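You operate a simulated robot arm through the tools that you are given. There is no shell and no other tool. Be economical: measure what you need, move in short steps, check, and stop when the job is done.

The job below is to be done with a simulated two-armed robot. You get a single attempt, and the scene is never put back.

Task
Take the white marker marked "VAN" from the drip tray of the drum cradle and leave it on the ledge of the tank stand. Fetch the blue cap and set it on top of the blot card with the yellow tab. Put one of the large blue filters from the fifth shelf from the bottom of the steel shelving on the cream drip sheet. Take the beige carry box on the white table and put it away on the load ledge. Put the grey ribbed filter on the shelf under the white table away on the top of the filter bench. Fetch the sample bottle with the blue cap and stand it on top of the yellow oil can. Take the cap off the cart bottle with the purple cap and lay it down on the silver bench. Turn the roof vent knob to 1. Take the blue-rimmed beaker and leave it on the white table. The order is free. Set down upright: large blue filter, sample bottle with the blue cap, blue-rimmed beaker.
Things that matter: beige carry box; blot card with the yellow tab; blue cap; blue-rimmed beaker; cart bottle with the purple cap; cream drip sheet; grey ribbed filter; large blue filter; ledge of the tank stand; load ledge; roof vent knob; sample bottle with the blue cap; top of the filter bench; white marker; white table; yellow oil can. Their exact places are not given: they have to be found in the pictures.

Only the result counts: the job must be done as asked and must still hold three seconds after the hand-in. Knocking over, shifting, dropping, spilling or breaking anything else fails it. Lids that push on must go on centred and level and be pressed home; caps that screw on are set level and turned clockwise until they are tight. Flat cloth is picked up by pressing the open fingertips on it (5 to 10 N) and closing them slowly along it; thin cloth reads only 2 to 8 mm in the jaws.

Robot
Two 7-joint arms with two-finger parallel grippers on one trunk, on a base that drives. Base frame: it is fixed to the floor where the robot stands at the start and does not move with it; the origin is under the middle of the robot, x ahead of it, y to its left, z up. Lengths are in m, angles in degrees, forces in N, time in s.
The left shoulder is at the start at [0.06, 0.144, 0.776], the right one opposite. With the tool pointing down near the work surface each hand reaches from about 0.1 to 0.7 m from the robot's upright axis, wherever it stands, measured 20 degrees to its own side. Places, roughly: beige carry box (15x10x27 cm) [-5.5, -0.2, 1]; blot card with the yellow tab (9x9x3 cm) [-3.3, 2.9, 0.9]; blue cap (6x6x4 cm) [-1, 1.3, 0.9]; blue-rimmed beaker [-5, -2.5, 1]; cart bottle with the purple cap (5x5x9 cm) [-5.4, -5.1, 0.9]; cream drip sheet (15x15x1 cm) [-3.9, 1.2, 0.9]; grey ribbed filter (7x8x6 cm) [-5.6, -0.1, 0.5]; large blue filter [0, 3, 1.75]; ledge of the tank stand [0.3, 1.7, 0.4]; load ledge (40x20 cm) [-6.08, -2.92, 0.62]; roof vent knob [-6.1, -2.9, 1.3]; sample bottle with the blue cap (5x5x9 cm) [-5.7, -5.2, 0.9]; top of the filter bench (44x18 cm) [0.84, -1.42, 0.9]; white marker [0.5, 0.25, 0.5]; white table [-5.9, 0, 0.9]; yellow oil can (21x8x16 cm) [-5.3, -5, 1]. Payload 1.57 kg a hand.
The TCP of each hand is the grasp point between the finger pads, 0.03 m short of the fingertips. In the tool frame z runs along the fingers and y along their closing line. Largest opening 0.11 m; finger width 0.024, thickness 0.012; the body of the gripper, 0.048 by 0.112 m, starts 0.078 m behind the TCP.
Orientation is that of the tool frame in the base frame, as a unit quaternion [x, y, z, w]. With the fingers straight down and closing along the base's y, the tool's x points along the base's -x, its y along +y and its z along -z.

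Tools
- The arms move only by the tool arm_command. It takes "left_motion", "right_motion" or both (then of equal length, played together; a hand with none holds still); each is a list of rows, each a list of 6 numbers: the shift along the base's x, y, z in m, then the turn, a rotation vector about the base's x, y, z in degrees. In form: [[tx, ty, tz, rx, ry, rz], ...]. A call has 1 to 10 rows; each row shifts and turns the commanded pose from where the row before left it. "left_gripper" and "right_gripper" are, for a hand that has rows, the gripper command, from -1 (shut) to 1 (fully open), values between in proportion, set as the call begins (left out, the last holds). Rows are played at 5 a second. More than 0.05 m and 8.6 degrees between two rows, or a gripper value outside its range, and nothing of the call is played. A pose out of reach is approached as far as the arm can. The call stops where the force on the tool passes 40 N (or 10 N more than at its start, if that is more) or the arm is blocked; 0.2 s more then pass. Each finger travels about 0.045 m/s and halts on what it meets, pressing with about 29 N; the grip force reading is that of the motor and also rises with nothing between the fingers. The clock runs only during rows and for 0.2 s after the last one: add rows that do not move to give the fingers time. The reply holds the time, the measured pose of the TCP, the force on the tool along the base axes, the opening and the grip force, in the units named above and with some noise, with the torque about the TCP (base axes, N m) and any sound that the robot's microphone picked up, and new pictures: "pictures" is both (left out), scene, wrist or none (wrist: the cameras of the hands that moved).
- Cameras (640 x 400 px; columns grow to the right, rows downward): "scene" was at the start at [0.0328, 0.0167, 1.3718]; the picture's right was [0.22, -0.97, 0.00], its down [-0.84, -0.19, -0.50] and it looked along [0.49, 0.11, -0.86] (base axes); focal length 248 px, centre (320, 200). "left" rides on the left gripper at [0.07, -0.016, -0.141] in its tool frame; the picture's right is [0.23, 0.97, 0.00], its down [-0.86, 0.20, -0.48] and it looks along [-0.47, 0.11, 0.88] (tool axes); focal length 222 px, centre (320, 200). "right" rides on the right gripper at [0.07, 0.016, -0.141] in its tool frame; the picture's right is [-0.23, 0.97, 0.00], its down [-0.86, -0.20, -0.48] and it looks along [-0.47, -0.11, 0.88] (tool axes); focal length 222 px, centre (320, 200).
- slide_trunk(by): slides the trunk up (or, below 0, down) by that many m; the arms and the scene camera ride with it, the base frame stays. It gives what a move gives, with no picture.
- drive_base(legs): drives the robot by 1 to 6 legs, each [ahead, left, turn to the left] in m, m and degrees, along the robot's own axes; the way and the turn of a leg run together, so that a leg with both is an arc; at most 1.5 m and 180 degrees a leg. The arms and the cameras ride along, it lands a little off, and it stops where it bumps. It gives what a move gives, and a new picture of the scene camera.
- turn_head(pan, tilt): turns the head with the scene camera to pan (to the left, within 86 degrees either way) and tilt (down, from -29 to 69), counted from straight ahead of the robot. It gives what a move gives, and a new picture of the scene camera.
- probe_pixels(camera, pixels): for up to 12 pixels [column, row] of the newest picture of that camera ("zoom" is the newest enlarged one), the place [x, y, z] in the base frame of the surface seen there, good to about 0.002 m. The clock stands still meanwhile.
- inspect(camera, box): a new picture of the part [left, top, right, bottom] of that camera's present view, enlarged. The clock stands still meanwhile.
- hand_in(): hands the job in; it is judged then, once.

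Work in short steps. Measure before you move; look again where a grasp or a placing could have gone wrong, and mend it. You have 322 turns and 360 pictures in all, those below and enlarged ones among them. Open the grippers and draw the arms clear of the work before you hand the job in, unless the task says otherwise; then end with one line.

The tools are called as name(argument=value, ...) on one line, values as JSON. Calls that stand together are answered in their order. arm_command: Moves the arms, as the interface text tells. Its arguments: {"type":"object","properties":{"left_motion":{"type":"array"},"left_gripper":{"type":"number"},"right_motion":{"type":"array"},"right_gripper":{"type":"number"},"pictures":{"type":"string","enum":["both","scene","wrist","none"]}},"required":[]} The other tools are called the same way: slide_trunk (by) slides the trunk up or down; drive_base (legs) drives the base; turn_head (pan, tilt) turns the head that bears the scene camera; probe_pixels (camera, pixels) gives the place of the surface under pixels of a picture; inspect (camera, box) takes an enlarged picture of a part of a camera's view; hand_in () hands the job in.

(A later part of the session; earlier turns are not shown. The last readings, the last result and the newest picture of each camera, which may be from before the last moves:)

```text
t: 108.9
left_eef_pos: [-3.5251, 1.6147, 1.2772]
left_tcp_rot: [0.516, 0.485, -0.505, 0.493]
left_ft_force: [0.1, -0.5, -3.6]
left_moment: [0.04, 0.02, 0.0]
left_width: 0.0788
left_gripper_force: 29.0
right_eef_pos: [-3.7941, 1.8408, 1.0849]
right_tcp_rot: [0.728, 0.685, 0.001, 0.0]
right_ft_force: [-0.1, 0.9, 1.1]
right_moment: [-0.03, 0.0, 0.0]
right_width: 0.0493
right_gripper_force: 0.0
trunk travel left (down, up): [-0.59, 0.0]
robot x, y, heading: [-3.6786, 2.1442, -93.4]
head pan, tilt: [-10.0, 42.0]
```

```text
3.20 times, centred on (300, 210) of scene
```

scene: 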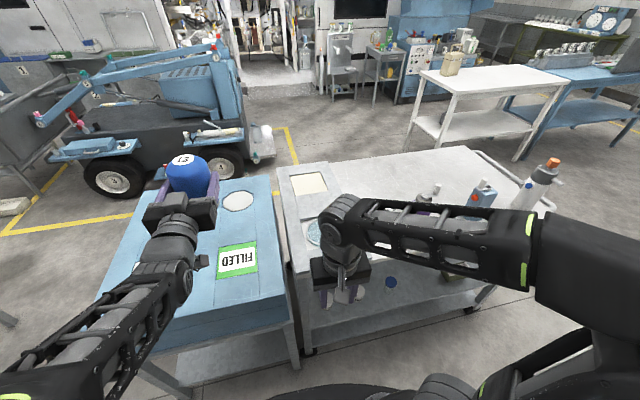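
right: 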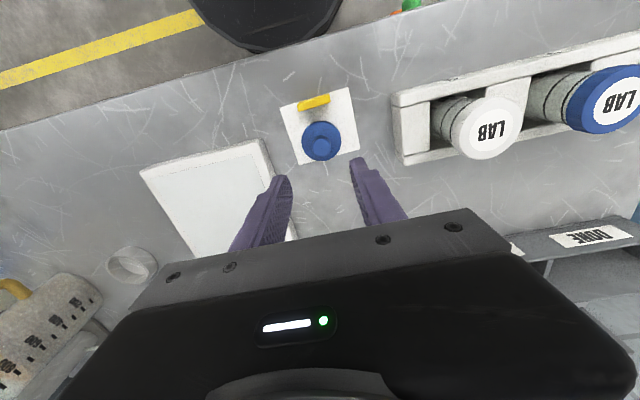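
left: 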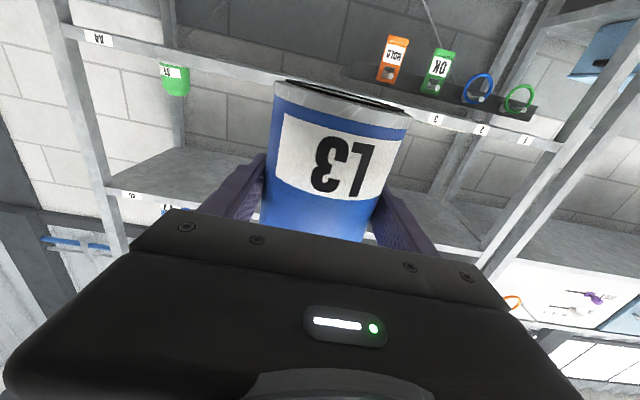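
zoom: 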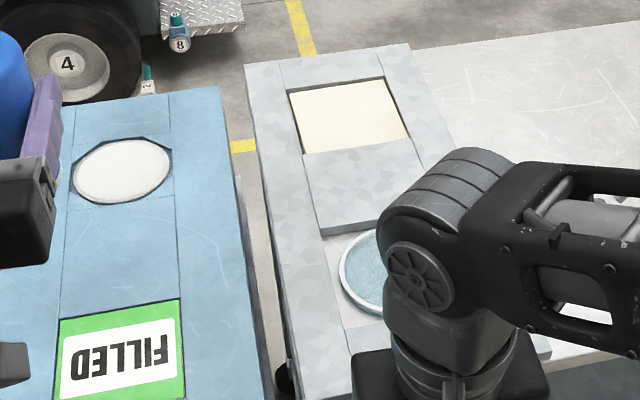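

Sheet centre ≈(−3.86, 1.185), z 0.89. My hand is level with its camera below, which would strike the table, so I'll set the filter on the blue bench edge and regrip pitched down. I probe that bench edge.

probe_pixels(camera="scene", pixels=[[240, 295], [255, 290], [225, 300], [270, 285], [255, 310], [245, 315], [215, 310], [240, 275], [215, 270], [200, 250]])

inspect(camera="scene", box=[160, 220, 320, 340])

```text
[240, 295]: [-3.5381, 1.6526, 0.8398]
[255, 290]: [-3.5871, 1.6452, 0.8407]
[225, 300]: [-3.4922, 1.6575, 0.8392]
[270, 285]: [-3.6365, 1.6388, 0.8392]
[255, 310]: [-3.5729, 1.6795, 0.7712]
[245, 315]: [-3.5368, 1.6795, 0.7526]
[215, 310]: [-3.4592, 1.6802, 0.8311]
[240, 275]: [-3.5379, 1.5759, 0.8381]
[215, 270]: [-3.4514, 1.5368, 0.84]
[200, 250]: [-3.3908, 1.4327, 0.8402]
```

```text
3.33 times, centred on (240, 280) of scene
```

zoom: 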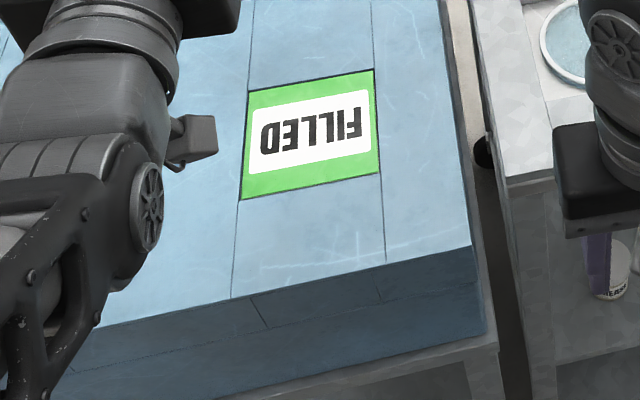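

Bench top z 0.84, edge y 1.68. I lower the trunk 0.25 m, then the hand to just above the surface at (−3.45, 1.61).

slide_trunk(by=-0.25)

arm_command(left_motion=[[0.035, 0, 0, 0, 0, 0], [0.035, 0, -0.02, 0, 0, 0], [0, 0, -0.04, 0, 0, 0], [0, 0, -0.035, 0, 0, 0], [0, 0, -0.01, 0, 0, 0], [0, 0, 0, 0, 0, 0]])

```text
t: 111.5
left_eef_pos: [-3.524, 1.6144, 1.0266]
left_tcp_rot: [0.516, 0.485, -0.506, 0.493]
left_ft_force: [0.2, 0.1, -4.0]
left_moment: [0.0, -0.01, -0.01]
left_width: 0.0787
left_gripper_force: 28.7
right_eef_pos: [-3.7957, 1.8399, 0.834]
right_tcp_rot: [0.729, 0.685, 0.002, 0.0]
right_ft_force: [-0.3, -0.4, -0.3]
right_moment: [-0.01, -0.01, 0.02]
right_width: 0.0496
right_gripper_force: 0.1
trunk travel left (down, up): [-0.34, 0.25]
robot x, y, heading: [-3.6765, 2.1471, -93.5]
head pan, tilt: [-10.0, 42.0]
```

```text
t: 112.9
left_eef_pos: [-3.4471, 1.5817, 0.9354]
left_tcp_rot: [0.516, 0.486, -0.505, 0.493]
left_ft_force: [0.0, 0.2, -4.6]
left_moment: [0.0, 0.01, 0.0]
left_width: 0.0787
left_gripper_force: 29.2
left hand out of reach, approached as far as the arm can: row 2, 3, 4
right_eef_pos: [-3.7958, 1.8408, 0.8358]
right_tcp_rot: [0.728, 0.685, 0.001, 0.0]
right_ft_force: [0.4, -0.6, -0.9]
right_moment: [-0.01, -0.04, 0.03]
right_width: 0.0497
right_gripper_force: 0.1
trunk travel left (down, up): [-0.34, 0.25]
robot x, y, heading: [-3.6773, 2.1433, -93.6]
head pan, tilt: [-10.0, 42.0]
```

scene: 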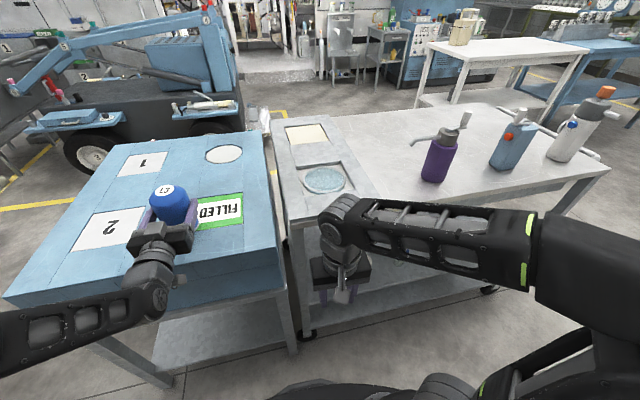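
left: 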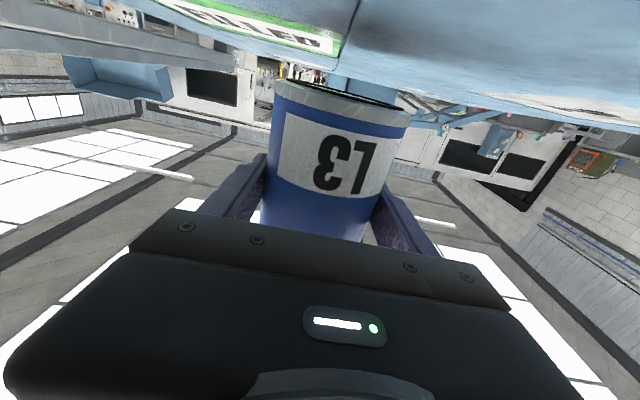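

TCP is at y 1.582; I back the base 0.03 m and lower with the trunk.

drive_base(legs=[[-0.03, 0, 0]])

slide_trunk(by=-0.018)

inspect(camera="left", box=[200, 0, 480, 180])

```text
t: 113.7
left_eef_pos: [-3.4465, 1.612, 0.935]
left_tcp_rot: [0.517, 0.484, -0.506, 0.492]
left_ft_force: [0.0, 0.4, -3.3]
left_moment: [0.0, -0.04, 0.0]
left_width: 0.0786
left_gripper_force: 29.2
right_eef_pos: [-3.7941, 1.8717, 0.8355]
right_tcp_rot: [0.729, 0.685, 0.001, 0.0]
right_ft_force: [-0.1, -0.2, -0.6]
right_moment: [-0.02, -0.02, -0.02]
right_width: 0.0493
right_gripper_force: 0.1
trunk travel left (down, up): [-0.34, 0.25]
robot x, y, heading: [-3.6731, 2.1689, -93.7]
head pan, tilt: [-10.0, 42.0]
```

scene: 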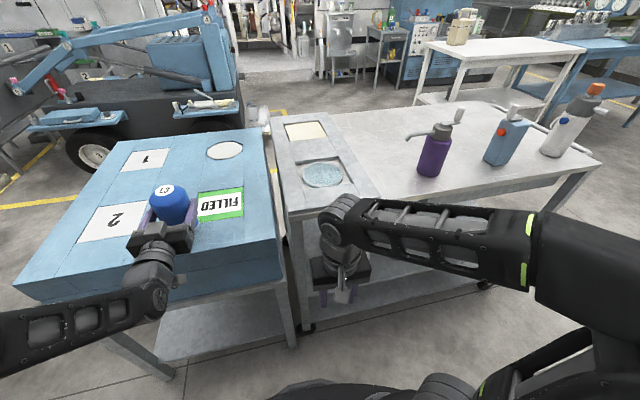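

```text
t: 114.4
left_eef_pos: [-3.446, 1.6104, 0.9148]
left_tcp_rot: [0.518, 0.484, -0.505, 0.492]
left_ft_force: [-0.9, -0.2, -4.1]
left_moment: [-0.01, 0.01, -0.01]
left_width: 0.0786
left_gripper_force: 29.2
right_eef_pos: [-3.7938, 1.8703, 0.8162]
right_tcp_rot: [0.728, 0.685, 0.001, 0.0]
right_ft_force: [-0.4, -0.2, 0.9]
right_moment: [-0.03, 0.01, -0.01]
right_width: 0.0496
right_gripper_force: 0.0
trunk travel left (down, up): [-0.322, 0.268]
robot x, y, heading: [-3.6772, 2.1699, -93.2]
head pan, tilt: [-10.0, 42.0]
```

```text
2.22 times, centred on (340, 90) of left
```

zoom: 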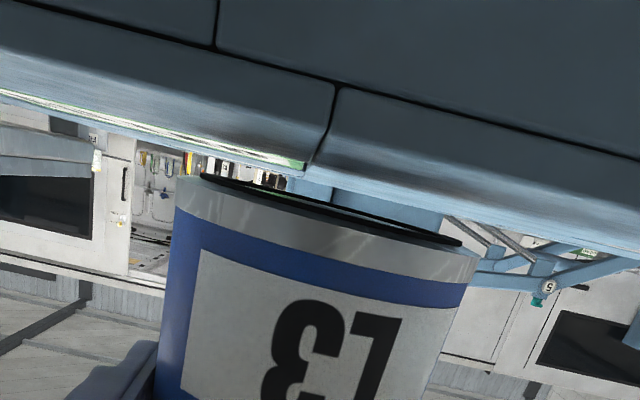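

A few mm remain. I lower with the arm in 2 mm rows watching the force.

arm_command(left_motion=[[0, 0, -0.0015, 0, 0, 0], [0, 0, -0.0015, 0, 0, 0], [0, 0, 0, 0, 0, 0]], pictures="none")

```text
t: 115.2
left_eef_pos: [-3.4457, 1.6097, 0.9126]
left_tcp_rot: [0.517, 0.485, -0.505, 0.493]
left_ft_force: [0.0, -0.4, -4.1]
left_moment: [0.03, 0.02, -0.01]
left_width: 0.0787
left_gripper_force: 28.7
right_eef_pos: [-3.794, 1.871, 0.8178]
right_tcp_rot: [0.728, 0.685, 0.0, -0.001]
right_ft_force: [-0.3, 0.1, 0.6]
right_moment: [0.02, 0.03, -0.01]
right_width: 0.0495
right_gripper_force: 0.1
trunk travel left (down, up): [-0.322, 0.268]
robot x, y, heading: [-3.6789, 2.1739, -93.6]
head pan, tilt: [-10.0, 42.0]
```

arm_command(left_motion=[[0, 0, -0.0015, 0, 0, 0], [0, 0, -0.0015, 0, 0, 0], [0, 0, 0, 0, 0, 0]], pictures="none")

```text
t: 116.0
left_eef_pos: [-3.446, 1.6098, 0.9098]
left_tcp_rot: [0.517, 0.485, -0.505, 0.492]
left_ft_force: [-0.4, -0.2, -4.4]
left_moment: [0.01, 0.01, 0.02]
left_width: 0.0782
left_gripper_force: 28.7
right_eef_pos: [-3.795, 1.8721, 0.8164]
right_tcp_rot: [0.728, 0.685, 0.001, -0.001]
right_ft_force: [0.3, 0.6, 0.5]
right_moment: [0.0, -0.02, 0.01]
right_width: 0.0495
right_gripper_force: 0.0
trunk travel left (down, up): [-0.322, 0.268]
robot x, y, heading: [-3.6753, 2.1758, -93.9]
head pan, tilt: [-10.0, 42.0]
```

Still hanging free (−4.4 N); I continue down in fine steps.

arm_command(left_motion=[[0, 0, -0.0015, 0, 0, 0], [0, 0, -0.0015, 0, 0, 0], [0, 0, -0.0015, 0, 0, 0], [0, 0, 0, 0, 0, 0]], pictures="wrist")

```text
t: 117.0
left_eef_pos: [-3.4459, 1.6084, 0.906]
left_tcp_rot: [0.516, 0.484, -0.506, 0.493]
left_ft_force: [-0.2, 0.7, 2.8]
left_moment: [0.06, 0.26, -0.07]
left_width: 0.0789
left_gripper_force: 29.1
right_eef_pos: [-3.7942, 1.8715, 0.8179]
right_tcp_rot: [0.729, 0.685, 0.001, 0.0]
right_ft_force: [0.3, 0.3, -1.0]
right_moment: [-0.01, -0.03, -0.01]
right_width: 0.0495
right_gripper_force: 0.1
trunk travel left (down, up): [-0.322, 0.268]
robot x, y, heading: [-3.6779, 2.1721, -93.4]
head pan, tilt: [-10.0, 42.0]
```

left: 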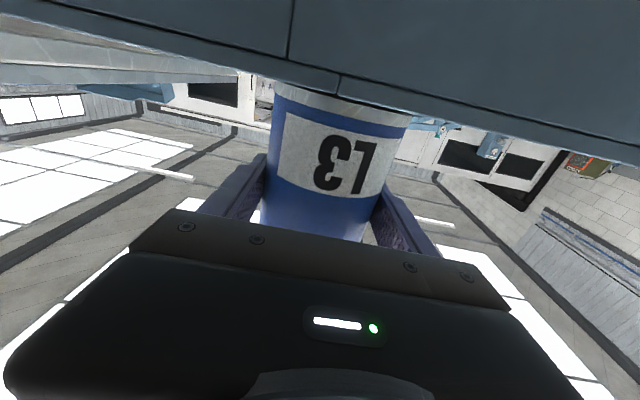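

Touchdown (2.8 N). I open and then back the base straight off along the finger axis.

arm_command(left_motion=[[0, 0, 0, 0, 0, 0], [0, 0, 0, 0, 0, 0], [0, 0, 0, 0, 0, 0], [0, 0, 0, 0, 0, 0]], left_gripper=1, pictures="wrist")

drive_base(legs=[[-0.2, 0, 0]])

```text
t: 118.0
left_eef_pos: [-3.4466, 1.61, 0.906]
left_tcp_rot: [0.516, 0.485, -0.505, 0.493]
left_ft_force: [0.9, 0.2, -1.0]
left_moment: [0.0, 0.02, 0.0]
left_width: 0.11
left_gripper_force: 0.1
right_eef_pos: [-3.7943, 1.8716, 0.8172]
right_tcp_rot: [0.728, 0.685, 0.001, 0.0]
right_ft_force: [-0.1, 0.5, -0.1]
right_moment: [0.04, 0.02, 0.01]
right_width: 0.0496
right_gripper_force: 0.0
trunk travel left (down, up): [-0.322, 0.268]
robot x, y, heading: [-3.6772, 2.1694, -93.3]
head pan, tilt: [-10.0, 42.0]
```

left: 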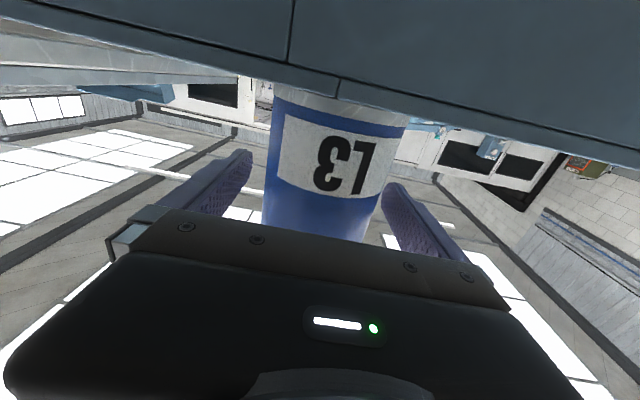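

```text
t: 119.6
left_eef_pos: [-3.4345, 1.8048, 0.9064]
left_tcp_rot: [0.516, 0.485, -0.505, 0.493]
left_ft_force: [-0.4, 0.5, -0.3]
left_moment: [0.03, -0.03, 0.01]
left_width: 0.1102
left_gripper_force: 0.1
right_eef_pos: [-3.7818, 2.0653, 0.8177]
right_tcp_rot: [0.728, 0.685, 0.0, 0.0]
right_ft_force: [0.3, -0.3, -0.4]
right_moment: [-0.02, -0.02, -0.02]
right_width: 0.0496
right_gripper_force: 0.0
trunk travel left (down, up): [-0.322, 0.268]
robot x, y, heading: [-3.6672, 2.3651, -93.5]
head pan, tilt: [-10.0, 42.0]
```

scene: 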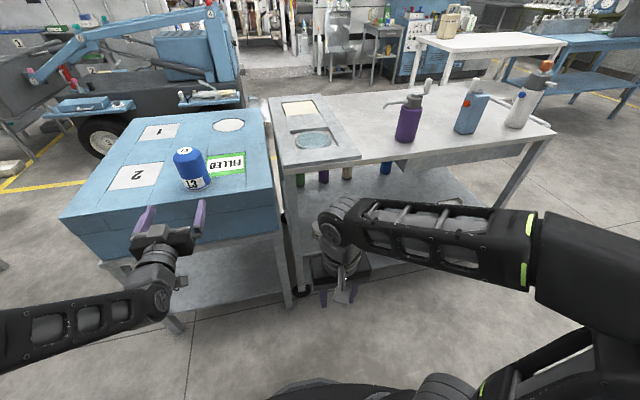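

L3 stands upright. I raise the trunk 0.2 and pitch the left hand 45° down for a regrip.

slide_trunk(by=0.2)

arm_command(left_motion=[[0, 0.0, 0, 7.5, 0, 0], [0, 0, 0, 7.5, 0, 0], [0, 0, 0, 7.5, 0, 0], [0, 0, 0, 7.5, 0, 0], [0, 0, 0, 7.5, 0, 0], [0, 0, 0, 7.5, 0, 0], [0, 0, 0, 0, 0, 0]])

```text
t: 121.7
left_eef_pos: [-3.4331, 1.8035, 1.105]
left_tcp_rot: [0.516, 0.485, -0.505, 0.493]
left_ft_force: [0.3, 0.9, 0.6]
left_moment: [-0.04, 0.0, -0.02]
left_width: 0.1099
left_gripper_force: 0.1
right_eef_pos: [-3.7827, 2.0645, 1.0177]
right_tcp_rot: [0.728, 0.686, 0.001, 0.0]
right_ft_force: [0.8, -0.4, -0.3]
right_moment: [0.02, 0.03, -0.03]
right_width: 0.0494
right_gripper_force: 0.1
trunk travel left (down, up): [-0.522, 0.068]
robot x, y, heading: [-3.6685, 2.3675, -93.4]
head pan, tilt: [-10.0, 42.0]
```

```text
t: 123.3
left_eef_pos: [-3.4326, 1.8034, 1.1053]
left_tcp_rot: [0.666, 0.642, -0.28, 0.257]
left_ft_force: [-0.3, 0.1, -0.5]
left_moment: [-0.01, 0.0, 0.03]
left_width: 0.1099
left_gripper_force: 0.1
right_eef_pos: [-3.7812, 2.0655, 1.0168]
right_tcp_rot: [0.728, 0.685, 0.001, 0.0]
right_ft_force: [0.4, -0.4, -0.2]
right_moment: [0.01, -0.01, -0.03]
right_width: 0.0496
right_gripper_force: 0.1
trunk travel left (down, up): [-0.522, 0.068]
robot x, y, heading: [-3.6657, 2.3688, -93.3]
head pan, tilt: [-10.0, 42.0]
```

scene: 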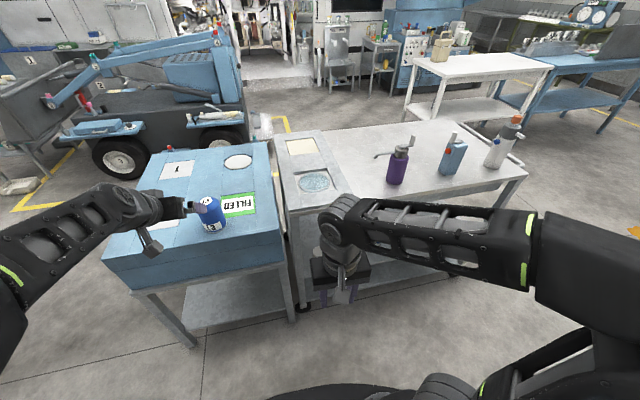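
left: 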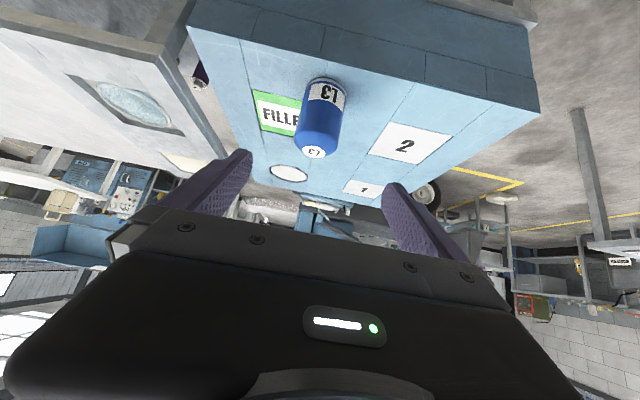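

I measure the filter in the wrist view.

probe_pixels(camera="left", pixels=[[314, 151], [297, 125], [342, 125], [320, 110], [326, 82], [308, 85], [344, 90], [316, 140]])

```text
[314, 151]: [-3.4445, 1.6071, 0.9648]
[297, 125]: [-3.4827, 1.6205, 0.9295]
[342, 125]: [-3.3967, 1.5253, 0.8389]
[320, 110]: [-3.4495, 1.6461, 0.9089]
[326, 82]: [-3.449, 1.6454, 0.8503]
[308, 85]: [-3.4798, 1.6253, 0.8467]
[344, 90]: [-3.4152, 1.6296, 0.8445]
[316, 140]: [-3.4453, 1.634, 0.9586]
```

Filter axis (−3.448, 1.609), z 0.84–0.965. I drive 0.1 ahead (hand stays well above), then re-check the pose before descending.

drive_base(legs=[[0.1, 0, 0]])

```text
t: 124.5
left_eef_pos: [-3.4381, 1.7005, 1.1049]
left_tcp_rot: [0.665, 0.642, -0.28, 0.258]
left_ft_force: [-1.1, 0.2, 0.3]
left_moment: [-0.03, -0.01, -0.04]
left_width: 0.1098
left_gripper_force: 0.0
right_eef_pos: [-3.7875, 1.9627, 1.016]
right_tcp_rot: [0.727, 0.686, 0.002, -0.001]
right_ft_force: [1.3, -0.1, -0.1]
right_moment: [0.01, 0.03, 0.0]
right_width: 0.0495
right_gripper_force: 0.1
trunk travel left (down, up): [-0.522, 0.068]
robot x, y, heading: [-3.6704, 2.2659, -93.0]
head pan, tilt: [-10.0, 42.0]
```

scene: 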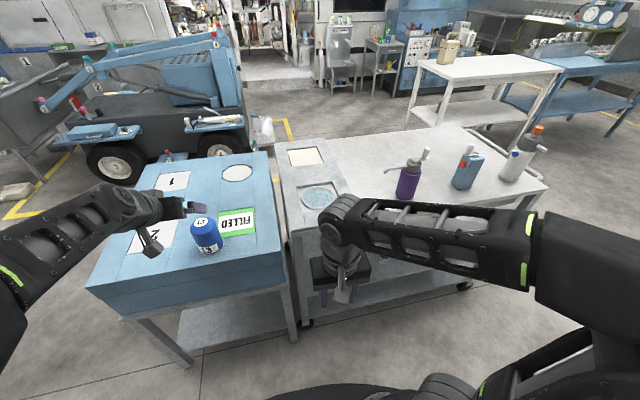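

I descend along the 45° approach to TCP (−3.448, 1.609, 0.915).

arm_command(left_motion=[[-0.002, -0.0083, -0.038, 0, 0, 0], [-0.002, -0.0083, -0.038, 0, 0, 0], [-0.002, -0.0183, -0.038, 0, 0, 0], [-0.002, -0.0283, -0.038, 0, 0, 0], [-0.002, -0.0283, -0.038, 0, 0, 0], [0, 0, 0, 0, 0, 0]], pictures="wrist")

```text
t: 125.9
left_eef_pos: [-3.4228, 1.6446, 0.9875]
left_tcp_rot: [0.642, 0.642, -0.279, 0.312]
left_ft_force: [-0.8, 0.7, 0.2]
left_moment: [-0.02, 0.01, 0.0]
left_width: 0.1099
left_gripper_force: 0.0
left hand out of reach, approached as far as the arm can: row 4, 5
right_eef_pos: [-3.7858, 1.9654, 1.0172]
right_tcp_rot: [0.727, 0.687, 0.001, -0.001]
right_ft_force: [-0.9, 0.6, -0.2]
right_moment: [-0.03, 0.01, 0.0]
right_width: 0.0493
right_gripper_force: 0.1
trunk travel left (down, up): [-0.522, 0.068]
robot x, y, heading: [-3.6743, 2.2634, -93.3]
head pan, tilt: [-10.0, 42.0]
```

left: 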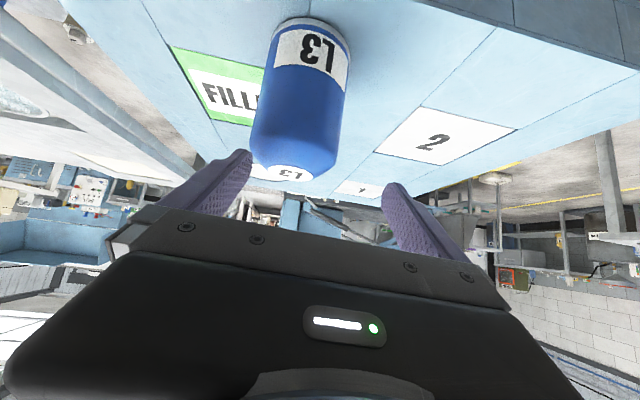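

The arm runs out low at this posture. I go back up, and will instead lower with the trunk.

arm_command(left_motion=[[0.002, 0.02, 0.038, 0, 0, 0], [0.002, 0.02, 0.038, 0, 0, 0], [0, 0, 0.038, 0, 0, 0], [0, 0, 0.038, 0, 0, 0], [0, 0, 0.038, 0, 0, 0], [0, 0, 0, 0, 0, 0]], pictures="none")

```text
t: 127.3
left_eef_pos: [-3.4441, 1.6743, 1.138]
left_tcp_rot: [0.665, 0.642, -0.281, 0.258]
left_ft_force: [-0.4, 0.2, 0.2]
left_moment: [-0.02, 0.04, -0.02]
left_width: 0.11
left_gripper_force: 0.0
left hand out of reach, approached as far as the arm can: row 1
right_eef_pos: [-3.7873, 1.9637, 1.0168]
right_tcp_rot: [0.727, 0.686, 0.001, 0.0]
right_ft_force: [-1.0, -0.6, 0.8]
right_moment: [-0.02, -0.03, 0.0]
right_width: 0.0494
right_gripper_force: 0.1
trunk travel left (down, up): [-0.522, 0.068]
robot x, y, heading: [-3.6682, 2.2667, -93.0]
head pan, tilt: [-10.0, 42.0]
```

I test how far forward the pitched hand reaches at this height, well above everything.

arm_command(left_motion=[[0, -0.04, 0, 0, 0, 0], [0, -0.04, 0, 0, 0, 0], [0, -0.04, 0, 0, 0, 0], [0, -0.04, 0, 0, 0, 0], [0, -0.04, 0, 0, 0, 0], [0, 0, 0, 0, 0, 0]], pictures="scene")

```text
t: 128.7
left_eef_pos: [-3.4436, 1.5432, 1.138]
left_tcp_rot: [0.665, 0.642, -0.281, 0.259]
left_ft_force: [1.1, -0.3, 0.4]
left_moment: [0.02, 0.02, 0.0]
left_width: 0.1101
left_gripper_force: 0.0
left hand out of reach, approached as far as the arm can: row 4, 5
right_eef_pos: [-3.7871, 1.9636, 1.017]
right_tcp_rot: [0.727, 0.686, 0.001, 0.0]
right_ft_force: [0.1, 1.4, 0.5]
right_moment: [0.0, 0.0, 0.01]
right_width: 0.0493
right_gripper_force: 0.1
trunk travel left (down, up): [-0.522, 0.068]
robot x, y, heading: [-3.6708, 2.266, -93.2]
head pan, tilt: [-10.0, 42.0]
```

scene: 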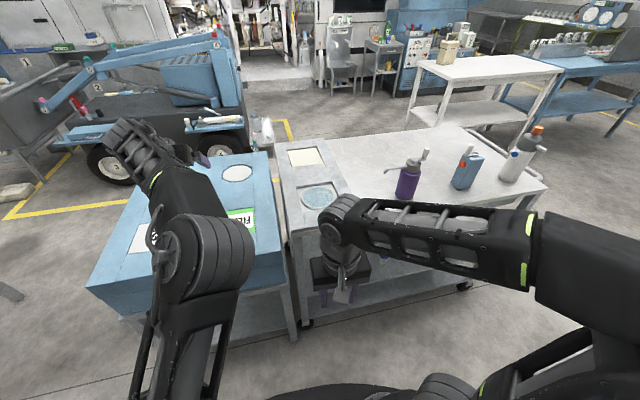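

Max forward is ~0.72 m; the north side would need ~0.77. I check whether the south side of that table (edge y≈1.0) is drivable.

probe_pixels(camera="scene", pixels=[[286, 150], [330, 125], [300, 105], [240, 152], [265, 125], [400, 145], [325, 130], [470, 128], [545, 185], [220, 115], [410, 105], [375, 95]])

turn_head(pan=-25, tilt=25)

```text
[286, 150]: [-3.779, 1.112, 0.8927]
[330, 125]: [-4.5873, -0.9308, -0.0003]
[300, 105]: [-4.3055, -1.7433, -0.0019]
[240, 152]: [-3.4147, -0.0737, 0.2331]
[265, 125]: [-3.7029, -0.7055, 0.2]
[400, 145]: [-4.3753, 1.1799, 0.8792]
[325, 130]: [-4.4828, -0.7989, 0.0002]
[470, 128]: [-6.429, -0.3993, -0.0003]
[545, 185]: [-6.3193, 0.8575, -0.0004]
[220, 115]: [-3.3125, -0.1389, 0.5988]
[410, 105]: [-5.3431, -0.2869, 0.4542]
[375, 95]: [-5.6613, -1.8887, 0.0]
```

```text
t: 129.5
left_eef_pos: [-3.4439, 1.5431, 1.1382]
left_tcp_rot: [0.665, 0.643, -0.281, 0.258]
left_ft_force: [-0.7, 0.3, -0.2]
left_moment: [0.0, 0.02, 0.01]
left_width: 0.11
left_gripper_force: 0.1
right_eef_pos: [-3.7861, 1.9641, 1.0174]
right_tcp_rot: [0.727, 0.687, 0.002, 0.0]
right_ft_force: [-0.4, 0.5, -0.7]
right_moment: [0.0, 0.01, 0.05]
right_width: 0.0495
right_gripper_force: 0.1
trunk travel left (down, up): [-0.522, 0.068]
robot x, y, heading: [-3.6716, 2.2672, -93.4]
head pan, tilt: [-25.0, 25.0]
```

scene: 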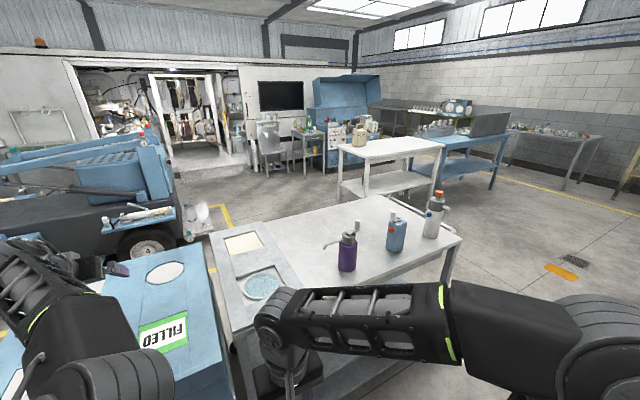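

South corridor (y 0.1–1.0) is free and the sheet is close to that edge. I'll regrip L3 from above and go round. Rotating the left hand to point straight down, trunk to the top.

arm_command(left_motion=[[0, 0.02, 0.0, 7.5, 0, 0], [0, 0.02, 0, 7.5, 0, 0], [0, 0.02, 0, 7.5, 0, 0], [0, 0.02, 0, 7.5, 0, 0], [0, 0.02, 0, 7.5, 0, 0], [0, 0.02, 0, 7.5, 0, 0], [0, 0, 0, 0, 0, 0]], pictures="none")

slide_trunk(by=0.068)

drive_base(legs=[[0.12, 0, 0]])

arm_command(left_motion=[[0, 0, 0, 0, 0, 0]])

```text
t: 131.1
left_eef_pos: [-3.4937, 1.6837, 1.1328]
left_tcp_rot: [0.712, 0.698, -0.071, 0.029]
left_ft_force: [0.6, -0.3, 0.1]
left_moment: [0.03, 0.0, -0.02]
left_width: 0.1096
left_gripper_force: 0.0
left hand out of reach, approached as far as the arm can: row 1, 2, 3, 4, 5, 6
right_eef_pos: [-3.7867, 1.9647, 1.017]
right_tcp_rot: [0.727, 0.687, 0.0, -0.001]
right_ft_force: [0.5, -0.4, -0.1]
right_moment: [0.02, 0.03, -0.02]
right_width: 0.0494
right_gripper_force: 0.0
trunk travel left (down, up): [-0.522, 0.068]
robot x, y, heading: [-3.6693, 2.2676, -93.4]
head pan, tilt: [-25.0, 25.0]
```

```text
t: 132.2
left_eef_pos: [-3.4938, 1.684, 1.2003]
left_tcp_rot: [0.712, 0.698, -0.07, 0.028]
left_ft_force: [0.2, -0.2, -1.4]
left_moment: [0.01, -0.03, 0.03]
left_width: 0.1098
left_gripper_force: 0.1
right_eef_pos: [-3.7866, 1.9645, 1.0849]
right_tcp_rot: [0.727, 0.686, 0.002, 0.001]
right_ft_force: [-0.3, 0.6, 0.1]
right_moment: [0.04, 0.01, 0.01]
right_width: 0.0497
right_gripper_force: 0.0
trunk travel left (down, up): [-0.59, 0.0]
robot x, y, heading: [-3.6736, 2.2664, -93.2]
head pan, tilt: [-25.0, 25.0]
```

```text
t: 133.4
left_eef_pos: [-3.5033, 1.5647, 1.2008]
left_tcp_rot: [0.714, 0.696, -0.07, 0.028]
left_ft_force: [-0.7, -0.8, -0.1]
left_moment: [0.05, -0.02, -0.01]
left_width: 0.1103
left_gripper_force: 0.1
right_eef_pos: [-3.7952, 1.8448, 1.0854]
right_tcp_rot: [0.728, 0.686, 0.002, 0.0]
right_ft_force: [0.2, -0.8, 0.7]
right_moment: [0.04, 0.02, 0.03]
right_width: 0.0495
right_gripper_force: 0.0
trunk travel left (down, up): [-0.59, 0.0]
robot x, y, heading: [-3.6767, 2.1476, -93.5]
head pan, tilt: [-25.0, 25.0]
```

scene: 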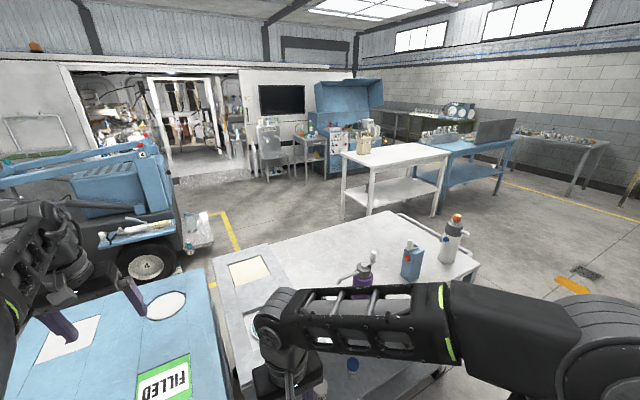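

```text
t: 133.8
left_eef_pos: [-3.5044, 1.5661, 1.1998]
left_tcp_rot: [0.713, 0.697, -0.071, 0.028]
left_ft_force: [0.2, -0.6, -0.3]
left_moment: [0.0, 0.02, 0.01]
left_width: 0.11
left_gripper_force: 0.1
right_eef_pos: [-3.7952, 1.8465, 1.0841]
right_tcp_rot: [0.728, 0.686, 0.001, 0.0]
right_ft_force: [-0.5, 0.1, 0.7]
right_moment: [0.01, 0.01, -0.02]
right_width: 0.0495
right_gripper_force: 0.1
trunk travel left (down, up): [-0.59, 0.0]
robot x, y, heading: [-3.68, 2.1475, -93.3]
head pan, tilt: [-25.0, 25.0]
```

scene: 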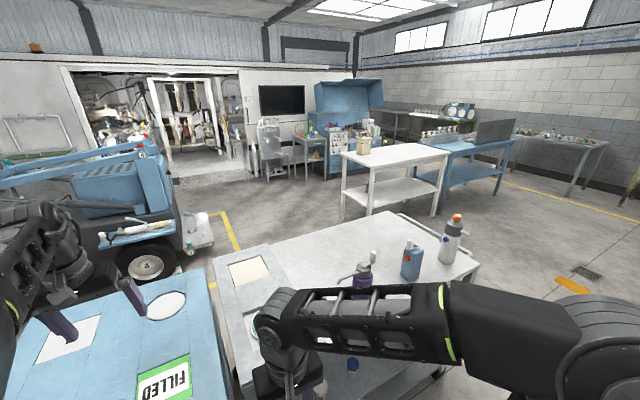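
left: 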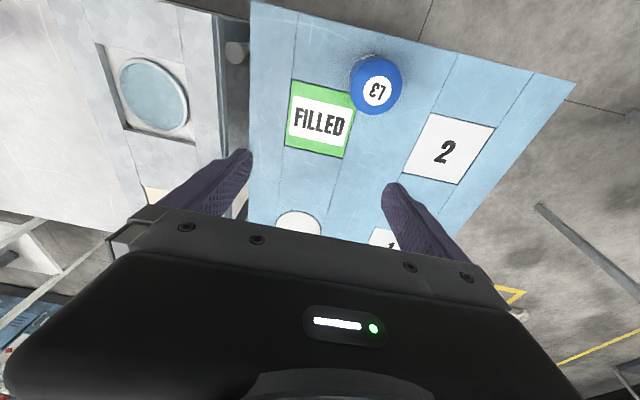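

Left hand leans ~9°; I level it, centre over L3 at (−3.448, 1.609) and stay at height.

arm_command(left_motion=[[0.028, 0.022, 0, 4, -1.8, 0], [0.028, 0.021, -0.02, 4, -1.8, 0], [0, 0, -0.03, 0, 0, 0], [0, 0, 0, 0, 0, 0]], pictures="wrist")

```text
t: 134.8
left_eef_pos: [-3.4719, 1.585, 1.1492]
left_tcp_rot: [0.715, 0.698, -0.037, 0.015]
left_ft_force: [0.2, 0.3, 0.1]
left_moment: [-0.01, 0.05, 0.0]
left_width: 0.1099
left_gripper_force: 0.1
left hand out of reach, approached as far as the arm can: row 1
right_eef_pos: [-3.7941, 1.8467, 1.0846]
right_tcp_rot: [0.728, 0.685, 0.001, 0.0]
right_ft_force: [-1.0, -0.1, 0.4]
right_moment: [-0.01, 0.02, -0.03]
right_width: 0.0495
right_gripper_force: 0.0
trunk travel left (down, up): [-0.59, 0.0]
robot x, y, heading: [-3.6813, 2.146, -93.4]
head pan, tilt: [-25.0, 25.0]
```

left: 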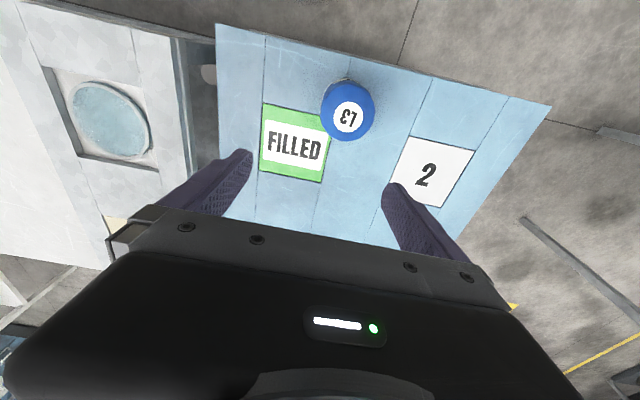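

Half levelled. I finish levelling, centring, and descend to 1.05.

arm_command(left_motion=[[0.0, 0.0, -0.02, 2, -0.9, 0], [0.012, 0.012, -0.02, 2.2, -0.9, 0], [0.012, 0.012, -0.03, 0, 0, 0], [0, 0, -0.03, 0, 0, 0], [0, 0, 0, 0, 0, 0]], pictures="wrist")

```text
t: 136.0
left_eef_pos: [-3.4483, 1.6129, 1.0462]
left_tcp_rot: [0.715, 0.699, 0.001, -0.001]
left_ft_force: [0.5, 0.3, 0.5]
left_moment: [0.0, 0.01, -0.01]
left_width: 0.1101
left_gripper_force: 0.0
right_eef_pos: [-3.7947, 1.8468, 1.0842]
right_tcp_rot: [0.728, 0.685, 0.001, 0.0]
right_ft_force: [-1.3, -0.7, 0.0]
right_moment: [0.01, 0.01, -0.05]
right_width: 0.0497
right_gripper_force: 0.2
trunk travel left (down, up): [-0.59, 0.0]
robot x, y, heading: [-3.6793, 2.1473, -93.5]
head pan, tilt: [-25.0, 25.0]
```

left: 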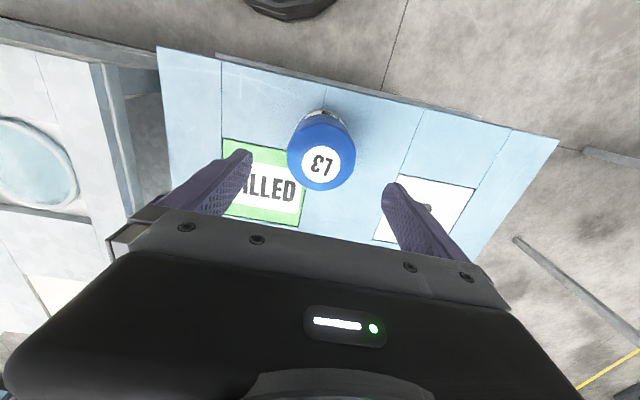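

Levelled. I check the filter centre relative to the hand.

probe_pixels(camera="left", pixels=[[321, 164], [290, 155], [353, 155], [321, 185], [321, 140]])

```text
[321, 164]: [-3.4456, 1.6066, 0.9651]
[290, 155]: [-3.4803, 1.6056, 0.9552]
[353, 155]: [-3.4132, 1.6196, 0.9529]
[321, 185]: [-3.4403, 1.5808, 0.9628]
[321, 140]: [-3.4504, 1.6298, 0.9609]
```

Centred within 4 mm; I descend to z≈0.925 and grip.

arm_command(left_motion=[[0.002, -0.004, -0.03, 0, 0, 0], [0, 0, -0.03, 0, 0, 0], [0, 0, -0.03, 0, 0, 0], [0, 0, -0.03, 0, 0, 0], [0, 0, 0, 0, 0, 0]], pictures="wrist")

arm_command(left_motion=[[0, 0, 0, 0, 0, 0], [0, 0, 0, 0, 0, 0], [0, 0, 0, 0, 0, 0], [0, 0, 0, 0, 0, 0], [0, 0, 0.02, 0, 0, 0], [0, 0, 0.04, 0, 0, 0], [0, 0, 0.04, 0, 0, 0], [0, 0, 0, 0, 0, 0]], left_gripper=-1, pictures="wrist")

```text
t: 137.2
left_eef_pos: [-3.46, 1.6208, 0.9421]
left_tcp_rot: [0.717, 0.697, 0.0, 0.001]
left_ft_force: [0.3, 1.0, -0.4]
left_moment: [-0.05, 0.0, 0.0]
left_width: 0.1101
left_gripper_force: 0.0
left hand out of reach, approached as far as the arm can: row 2, 3, 4
right_eef_pos: [-3.7949, 1.8466, 1.0852]
right_tcp_rot: [0.728, 0.685, 0.001, 0.0]
right_ft_force: [0.1, -0.1, 0.2]
right_moment: [-0.02, -0.01, 0.03]
right_width: 0.0496
right_gripper_force: 0.0
trunk travel left (down, up): [-0.59, 0.0]
robot x, y, heading: [-3.6803, 2.1477, -93.5]
head pan, tilt: [-25.0, 25.0]
```

left: 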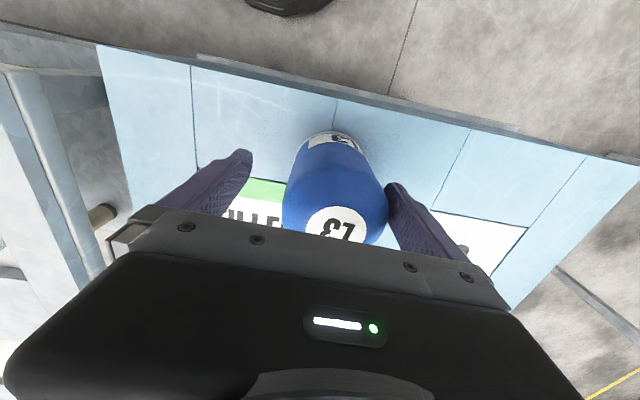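

```text
t: 139.0
left_eef_pos: [-3.4584, 1.619, 1.0434]
left_tcp_rot: [0.715, 0.7, 0.002, -0.001]
left_ft_force: [0.8, 0.7, -4.4]
left_moment: [0.09, 0.0, -0.03]
left_width: 0.0782
left_gripper_force: 28.5
right_eef_pos: [-3.7952, 1.8455, 1.0841]
right_tcp_rot: [0.728, 0.685, 0.002, 0.0]
right_ft_force: [-0.2, -1.0, 0.8]
right_moment: [0.03, 0.01, 0.02]
right_width: 0.0492
right_gripper_force: 0.1
trunk travel left (down, up): [-0.59, 0.0]
robot x, y, heading: [-3.677, 2.1464, -93.6]
head pan, tilt: [-25.0, 25.0]
```

left: 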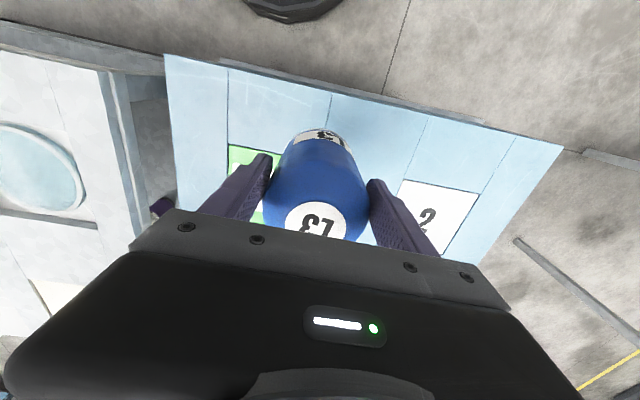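

Filter gripped from above. I strafe east to the gap between the tables and look south.

drive_base(legs=[[0, 1.13, 3.5]])

turn_head(pan=-10, tilt=40)

```text
t: 144.7
left_eef_pos: [-2.2936, 1.6202, 1.0436]
left_tcp_rot: [0.685, 0.729, 0.001, -0.002]
left_ft_force: [0.2, 0.9, -4.4]
left_moment: [0.07, 0.04, 0.01]
left_width: 0.0783
left_gripper_force: 28.7
right_eef_pos: [-2.6498, 1.8157, 1.0858]
right_tcp_rot: [0.698, 0.716, 0.001, -0.001]
right_ft_force: [-0.2, -0.6, 0.7]
right_moment: [0.0, 0.03, -0.01]
right_width: 0.0493
right_gripper_force: 0.2
trunk travel left (down, up): [-0.59, 0.0]
robot x, y, heading: [-2.5575, 2.1241, -88.5]
head pan, tilt: [-25.0, 25.0]
```

scene: 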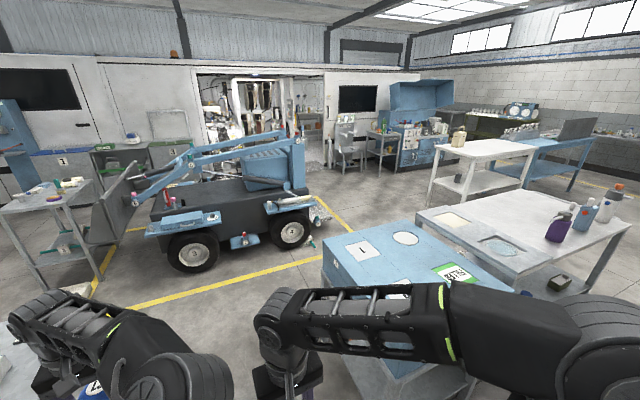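

```text
t: 145.5
left_eef_pos: [-2.2941, 1.6197, 1.0433]
left_tcp_rot: [0.684, 0.729, 0.001, -0.002]
left_ft_force: [-0.4, 1.2, -4.3]
left_moment: [0.06, -0.02, 0.03]
left_width: 0.0782
left_gripper_force: 28.6
right_eef_pos: [-2.6491, 1.8145, 1.0846]
right_tcp_rot: [0.698, 0.716, 0.0, -0.001]
right_ft_force: [0.3, -0.5, 0.2]
right_moment: [0.02, 0.01, 0.0]
right_width: 0.0496
right_gripper_force: 0.1
trunk travel left (down, up): [-0.59, 0.0]
robot x, y, heading: [-2.5569, 2.1278, -88.6]
head pan, tilt: [-10.0, 40.0]
```

scene: 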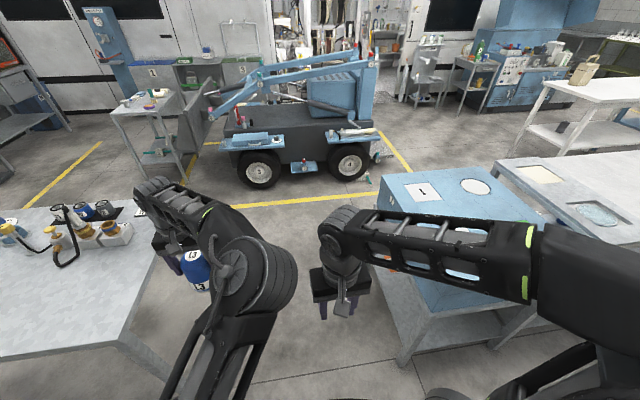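

I probe corridor limits: table edge, bench edge, machine platform, and the small item at (368,178).

probe_pixels(camera="scene", pixels=[[125, 330], [165, 235], [368, 178], [375, 172], [340, 135], [250, 145], [395, 355], [380, 258], [300, 168], [385, 150], [65, 220], [115, 240]])

inspect(camera="scene", box=[200, 100, 420, 230])

```text
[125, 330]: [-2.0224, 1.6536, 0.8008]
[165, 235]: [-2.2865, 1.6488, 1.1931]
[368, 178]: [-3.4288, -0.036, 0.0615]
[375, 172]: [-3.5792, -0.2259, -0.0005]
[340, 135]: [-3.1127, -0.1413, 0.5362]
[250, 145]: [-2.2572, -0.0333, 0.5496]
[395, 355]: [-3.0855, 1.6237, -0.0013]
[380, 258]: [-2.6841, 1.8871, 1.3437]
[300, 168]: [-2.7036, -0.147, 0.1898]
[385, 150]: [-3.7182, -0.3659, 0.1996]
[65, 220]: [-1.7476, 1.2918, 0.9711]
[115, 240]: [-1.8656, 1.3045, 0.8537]
```

```text
2.91 times, centred on (310, 165) of scene
```

zoom: 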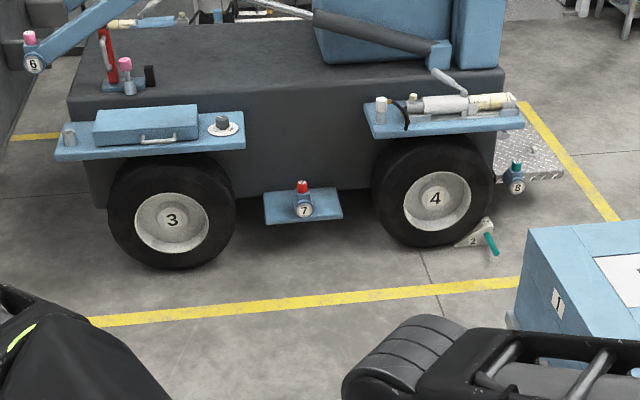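

Corridor at y≈0.58 is clear. I drive south, turn clockwise to face north, then strafe west along it.

drive_base(legs=[[1.5, 0, 0]])

drive_base(legs=[[0, 0, -90], [0, 0, -91]])

turn_head(pan=35, tilt=35)

```text
t: 153.0
left_eef_pos: [-2.2994, 0.0861, 1.043]
left_tcp_rot: [0.696, 0.718, 0.001, -0.001]
left_ft_force: [0.0, -0.6, -4.4]
left_moment: [0.1, -0.02, -0.01]
left_width: 0.078
left_gripper_force: 28.3
right_eef_pos: [-2.6479, 0.2952, 1.0854]
right_tcp_rot: [0.71, 0.704, 0.002, -0.001]
right_ft_force: [-0.3, -0.3, 0.9]
right_moment: [-0.02, -0.01, 0.04]
right_width: 0.0496
right_gripper_force: 0.0
trunk travel left (down, up): [-0.59, 0.0]
robot x, y, heading: [-2.547, 0.6025, -90.7]
head pan, tilt: [-10.0, 40.0]
```

scene: 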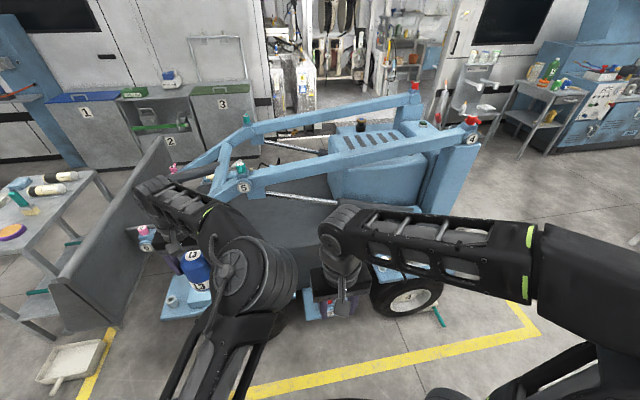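

```text
t: 161.1
left_eef_pos: [-2.7867, 1.1229, 1.0422]
left_tcp_rot: [0.713, -0.701, 0.002, 0.002]
left_ft_force: [-0.1, 0.1, -4.1]
left_moment: [-0.07, -0.01, -0.03]
left_width: 0.0782
left_gripper_force: 29.3
right_eef_pos: [-2.4419, 0.9089, 1.0843]
right_tcp_rot: [-0.699, 0.715, -0.001, 0.0]
right_ft_force: [-0.2, 0.2, 0.2]
right_moment: [0.02, 0.02, 0.02]
right_width: 0.0497
right_gripper_force: 0.1
trunk travel left (down, up): [-0.59, 0.0]
robot x, y, heading: [-2.5453, 0.6019, 88.7]
head pan, tilt: [-10.0, 40.0]
```

scene: 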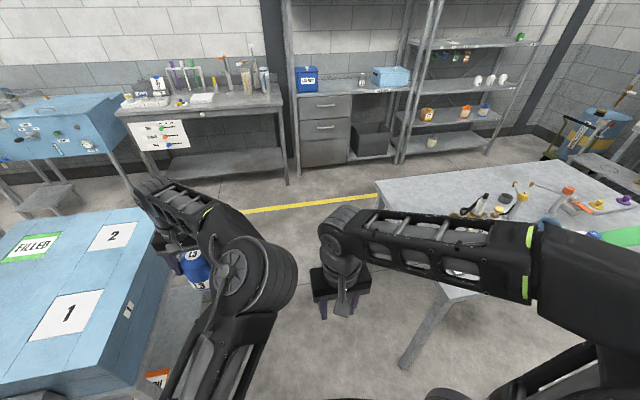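

```text
t: 162.2
left_eef_pos: [-2.7872, 1.1218, 1.044]
left_tcp_rot: [0.712, -0.702, 0.001, 0.002]
left_ft_force: [-0.1, -1.0, -5.1]
left_moment: [-0.08, 0.01, 0.04]
left_width: 0.078
left_gripper_force: 29.4
right_eef_pos: [-2.4416, 0.9095, 1.0852]
right_tcp_rot: [-0.699, 0.715, 0.0, -0.001]
right_ft_force: [-0.3, -0.1, 0.1]
right_moment: [-0.02, 0.03, -0.02]
right_width: 0.0495
right_gripper_force: 0.1
trunk travel left (down, up): [-0.59, 0.0]
robot x, y, heading: [-2.5475, 0.6046, 88.7]
head pan, tilt: [35.0, 35.0]
```

scene: 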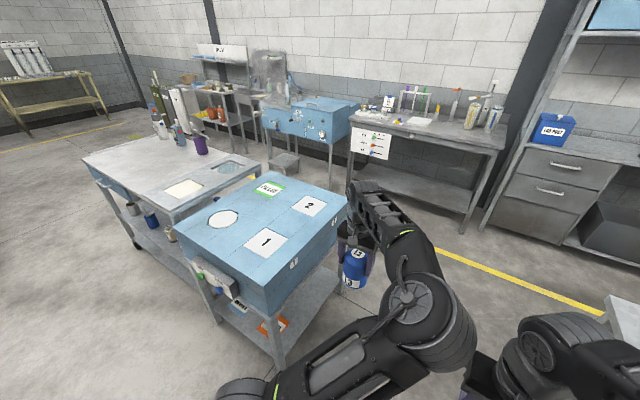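

I check the bench's south face and clipboard before strafing.

probe_pixels(camera="scene", pixels=[[215, 285], [270, 320], [215, 315], [280, 350], [182, 188], [172, 232], [235, 300], [90, 165], [135, 240], [204, 178], [185, 198]])

```text
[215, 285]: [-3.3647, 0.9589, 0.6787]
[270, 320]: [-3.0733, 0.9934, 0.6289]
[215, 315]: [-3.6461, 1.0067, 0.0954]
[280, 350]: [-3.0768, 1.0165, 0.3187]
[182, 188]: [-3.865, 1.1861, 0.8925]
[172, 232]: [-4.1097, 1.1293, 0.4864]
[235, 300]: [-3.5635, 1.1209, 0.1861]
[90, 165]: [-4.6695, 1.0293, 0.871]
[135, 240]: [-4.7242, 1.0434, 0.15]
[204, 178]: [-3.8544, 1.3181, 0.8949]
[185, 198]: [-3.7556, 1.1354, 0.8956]
```

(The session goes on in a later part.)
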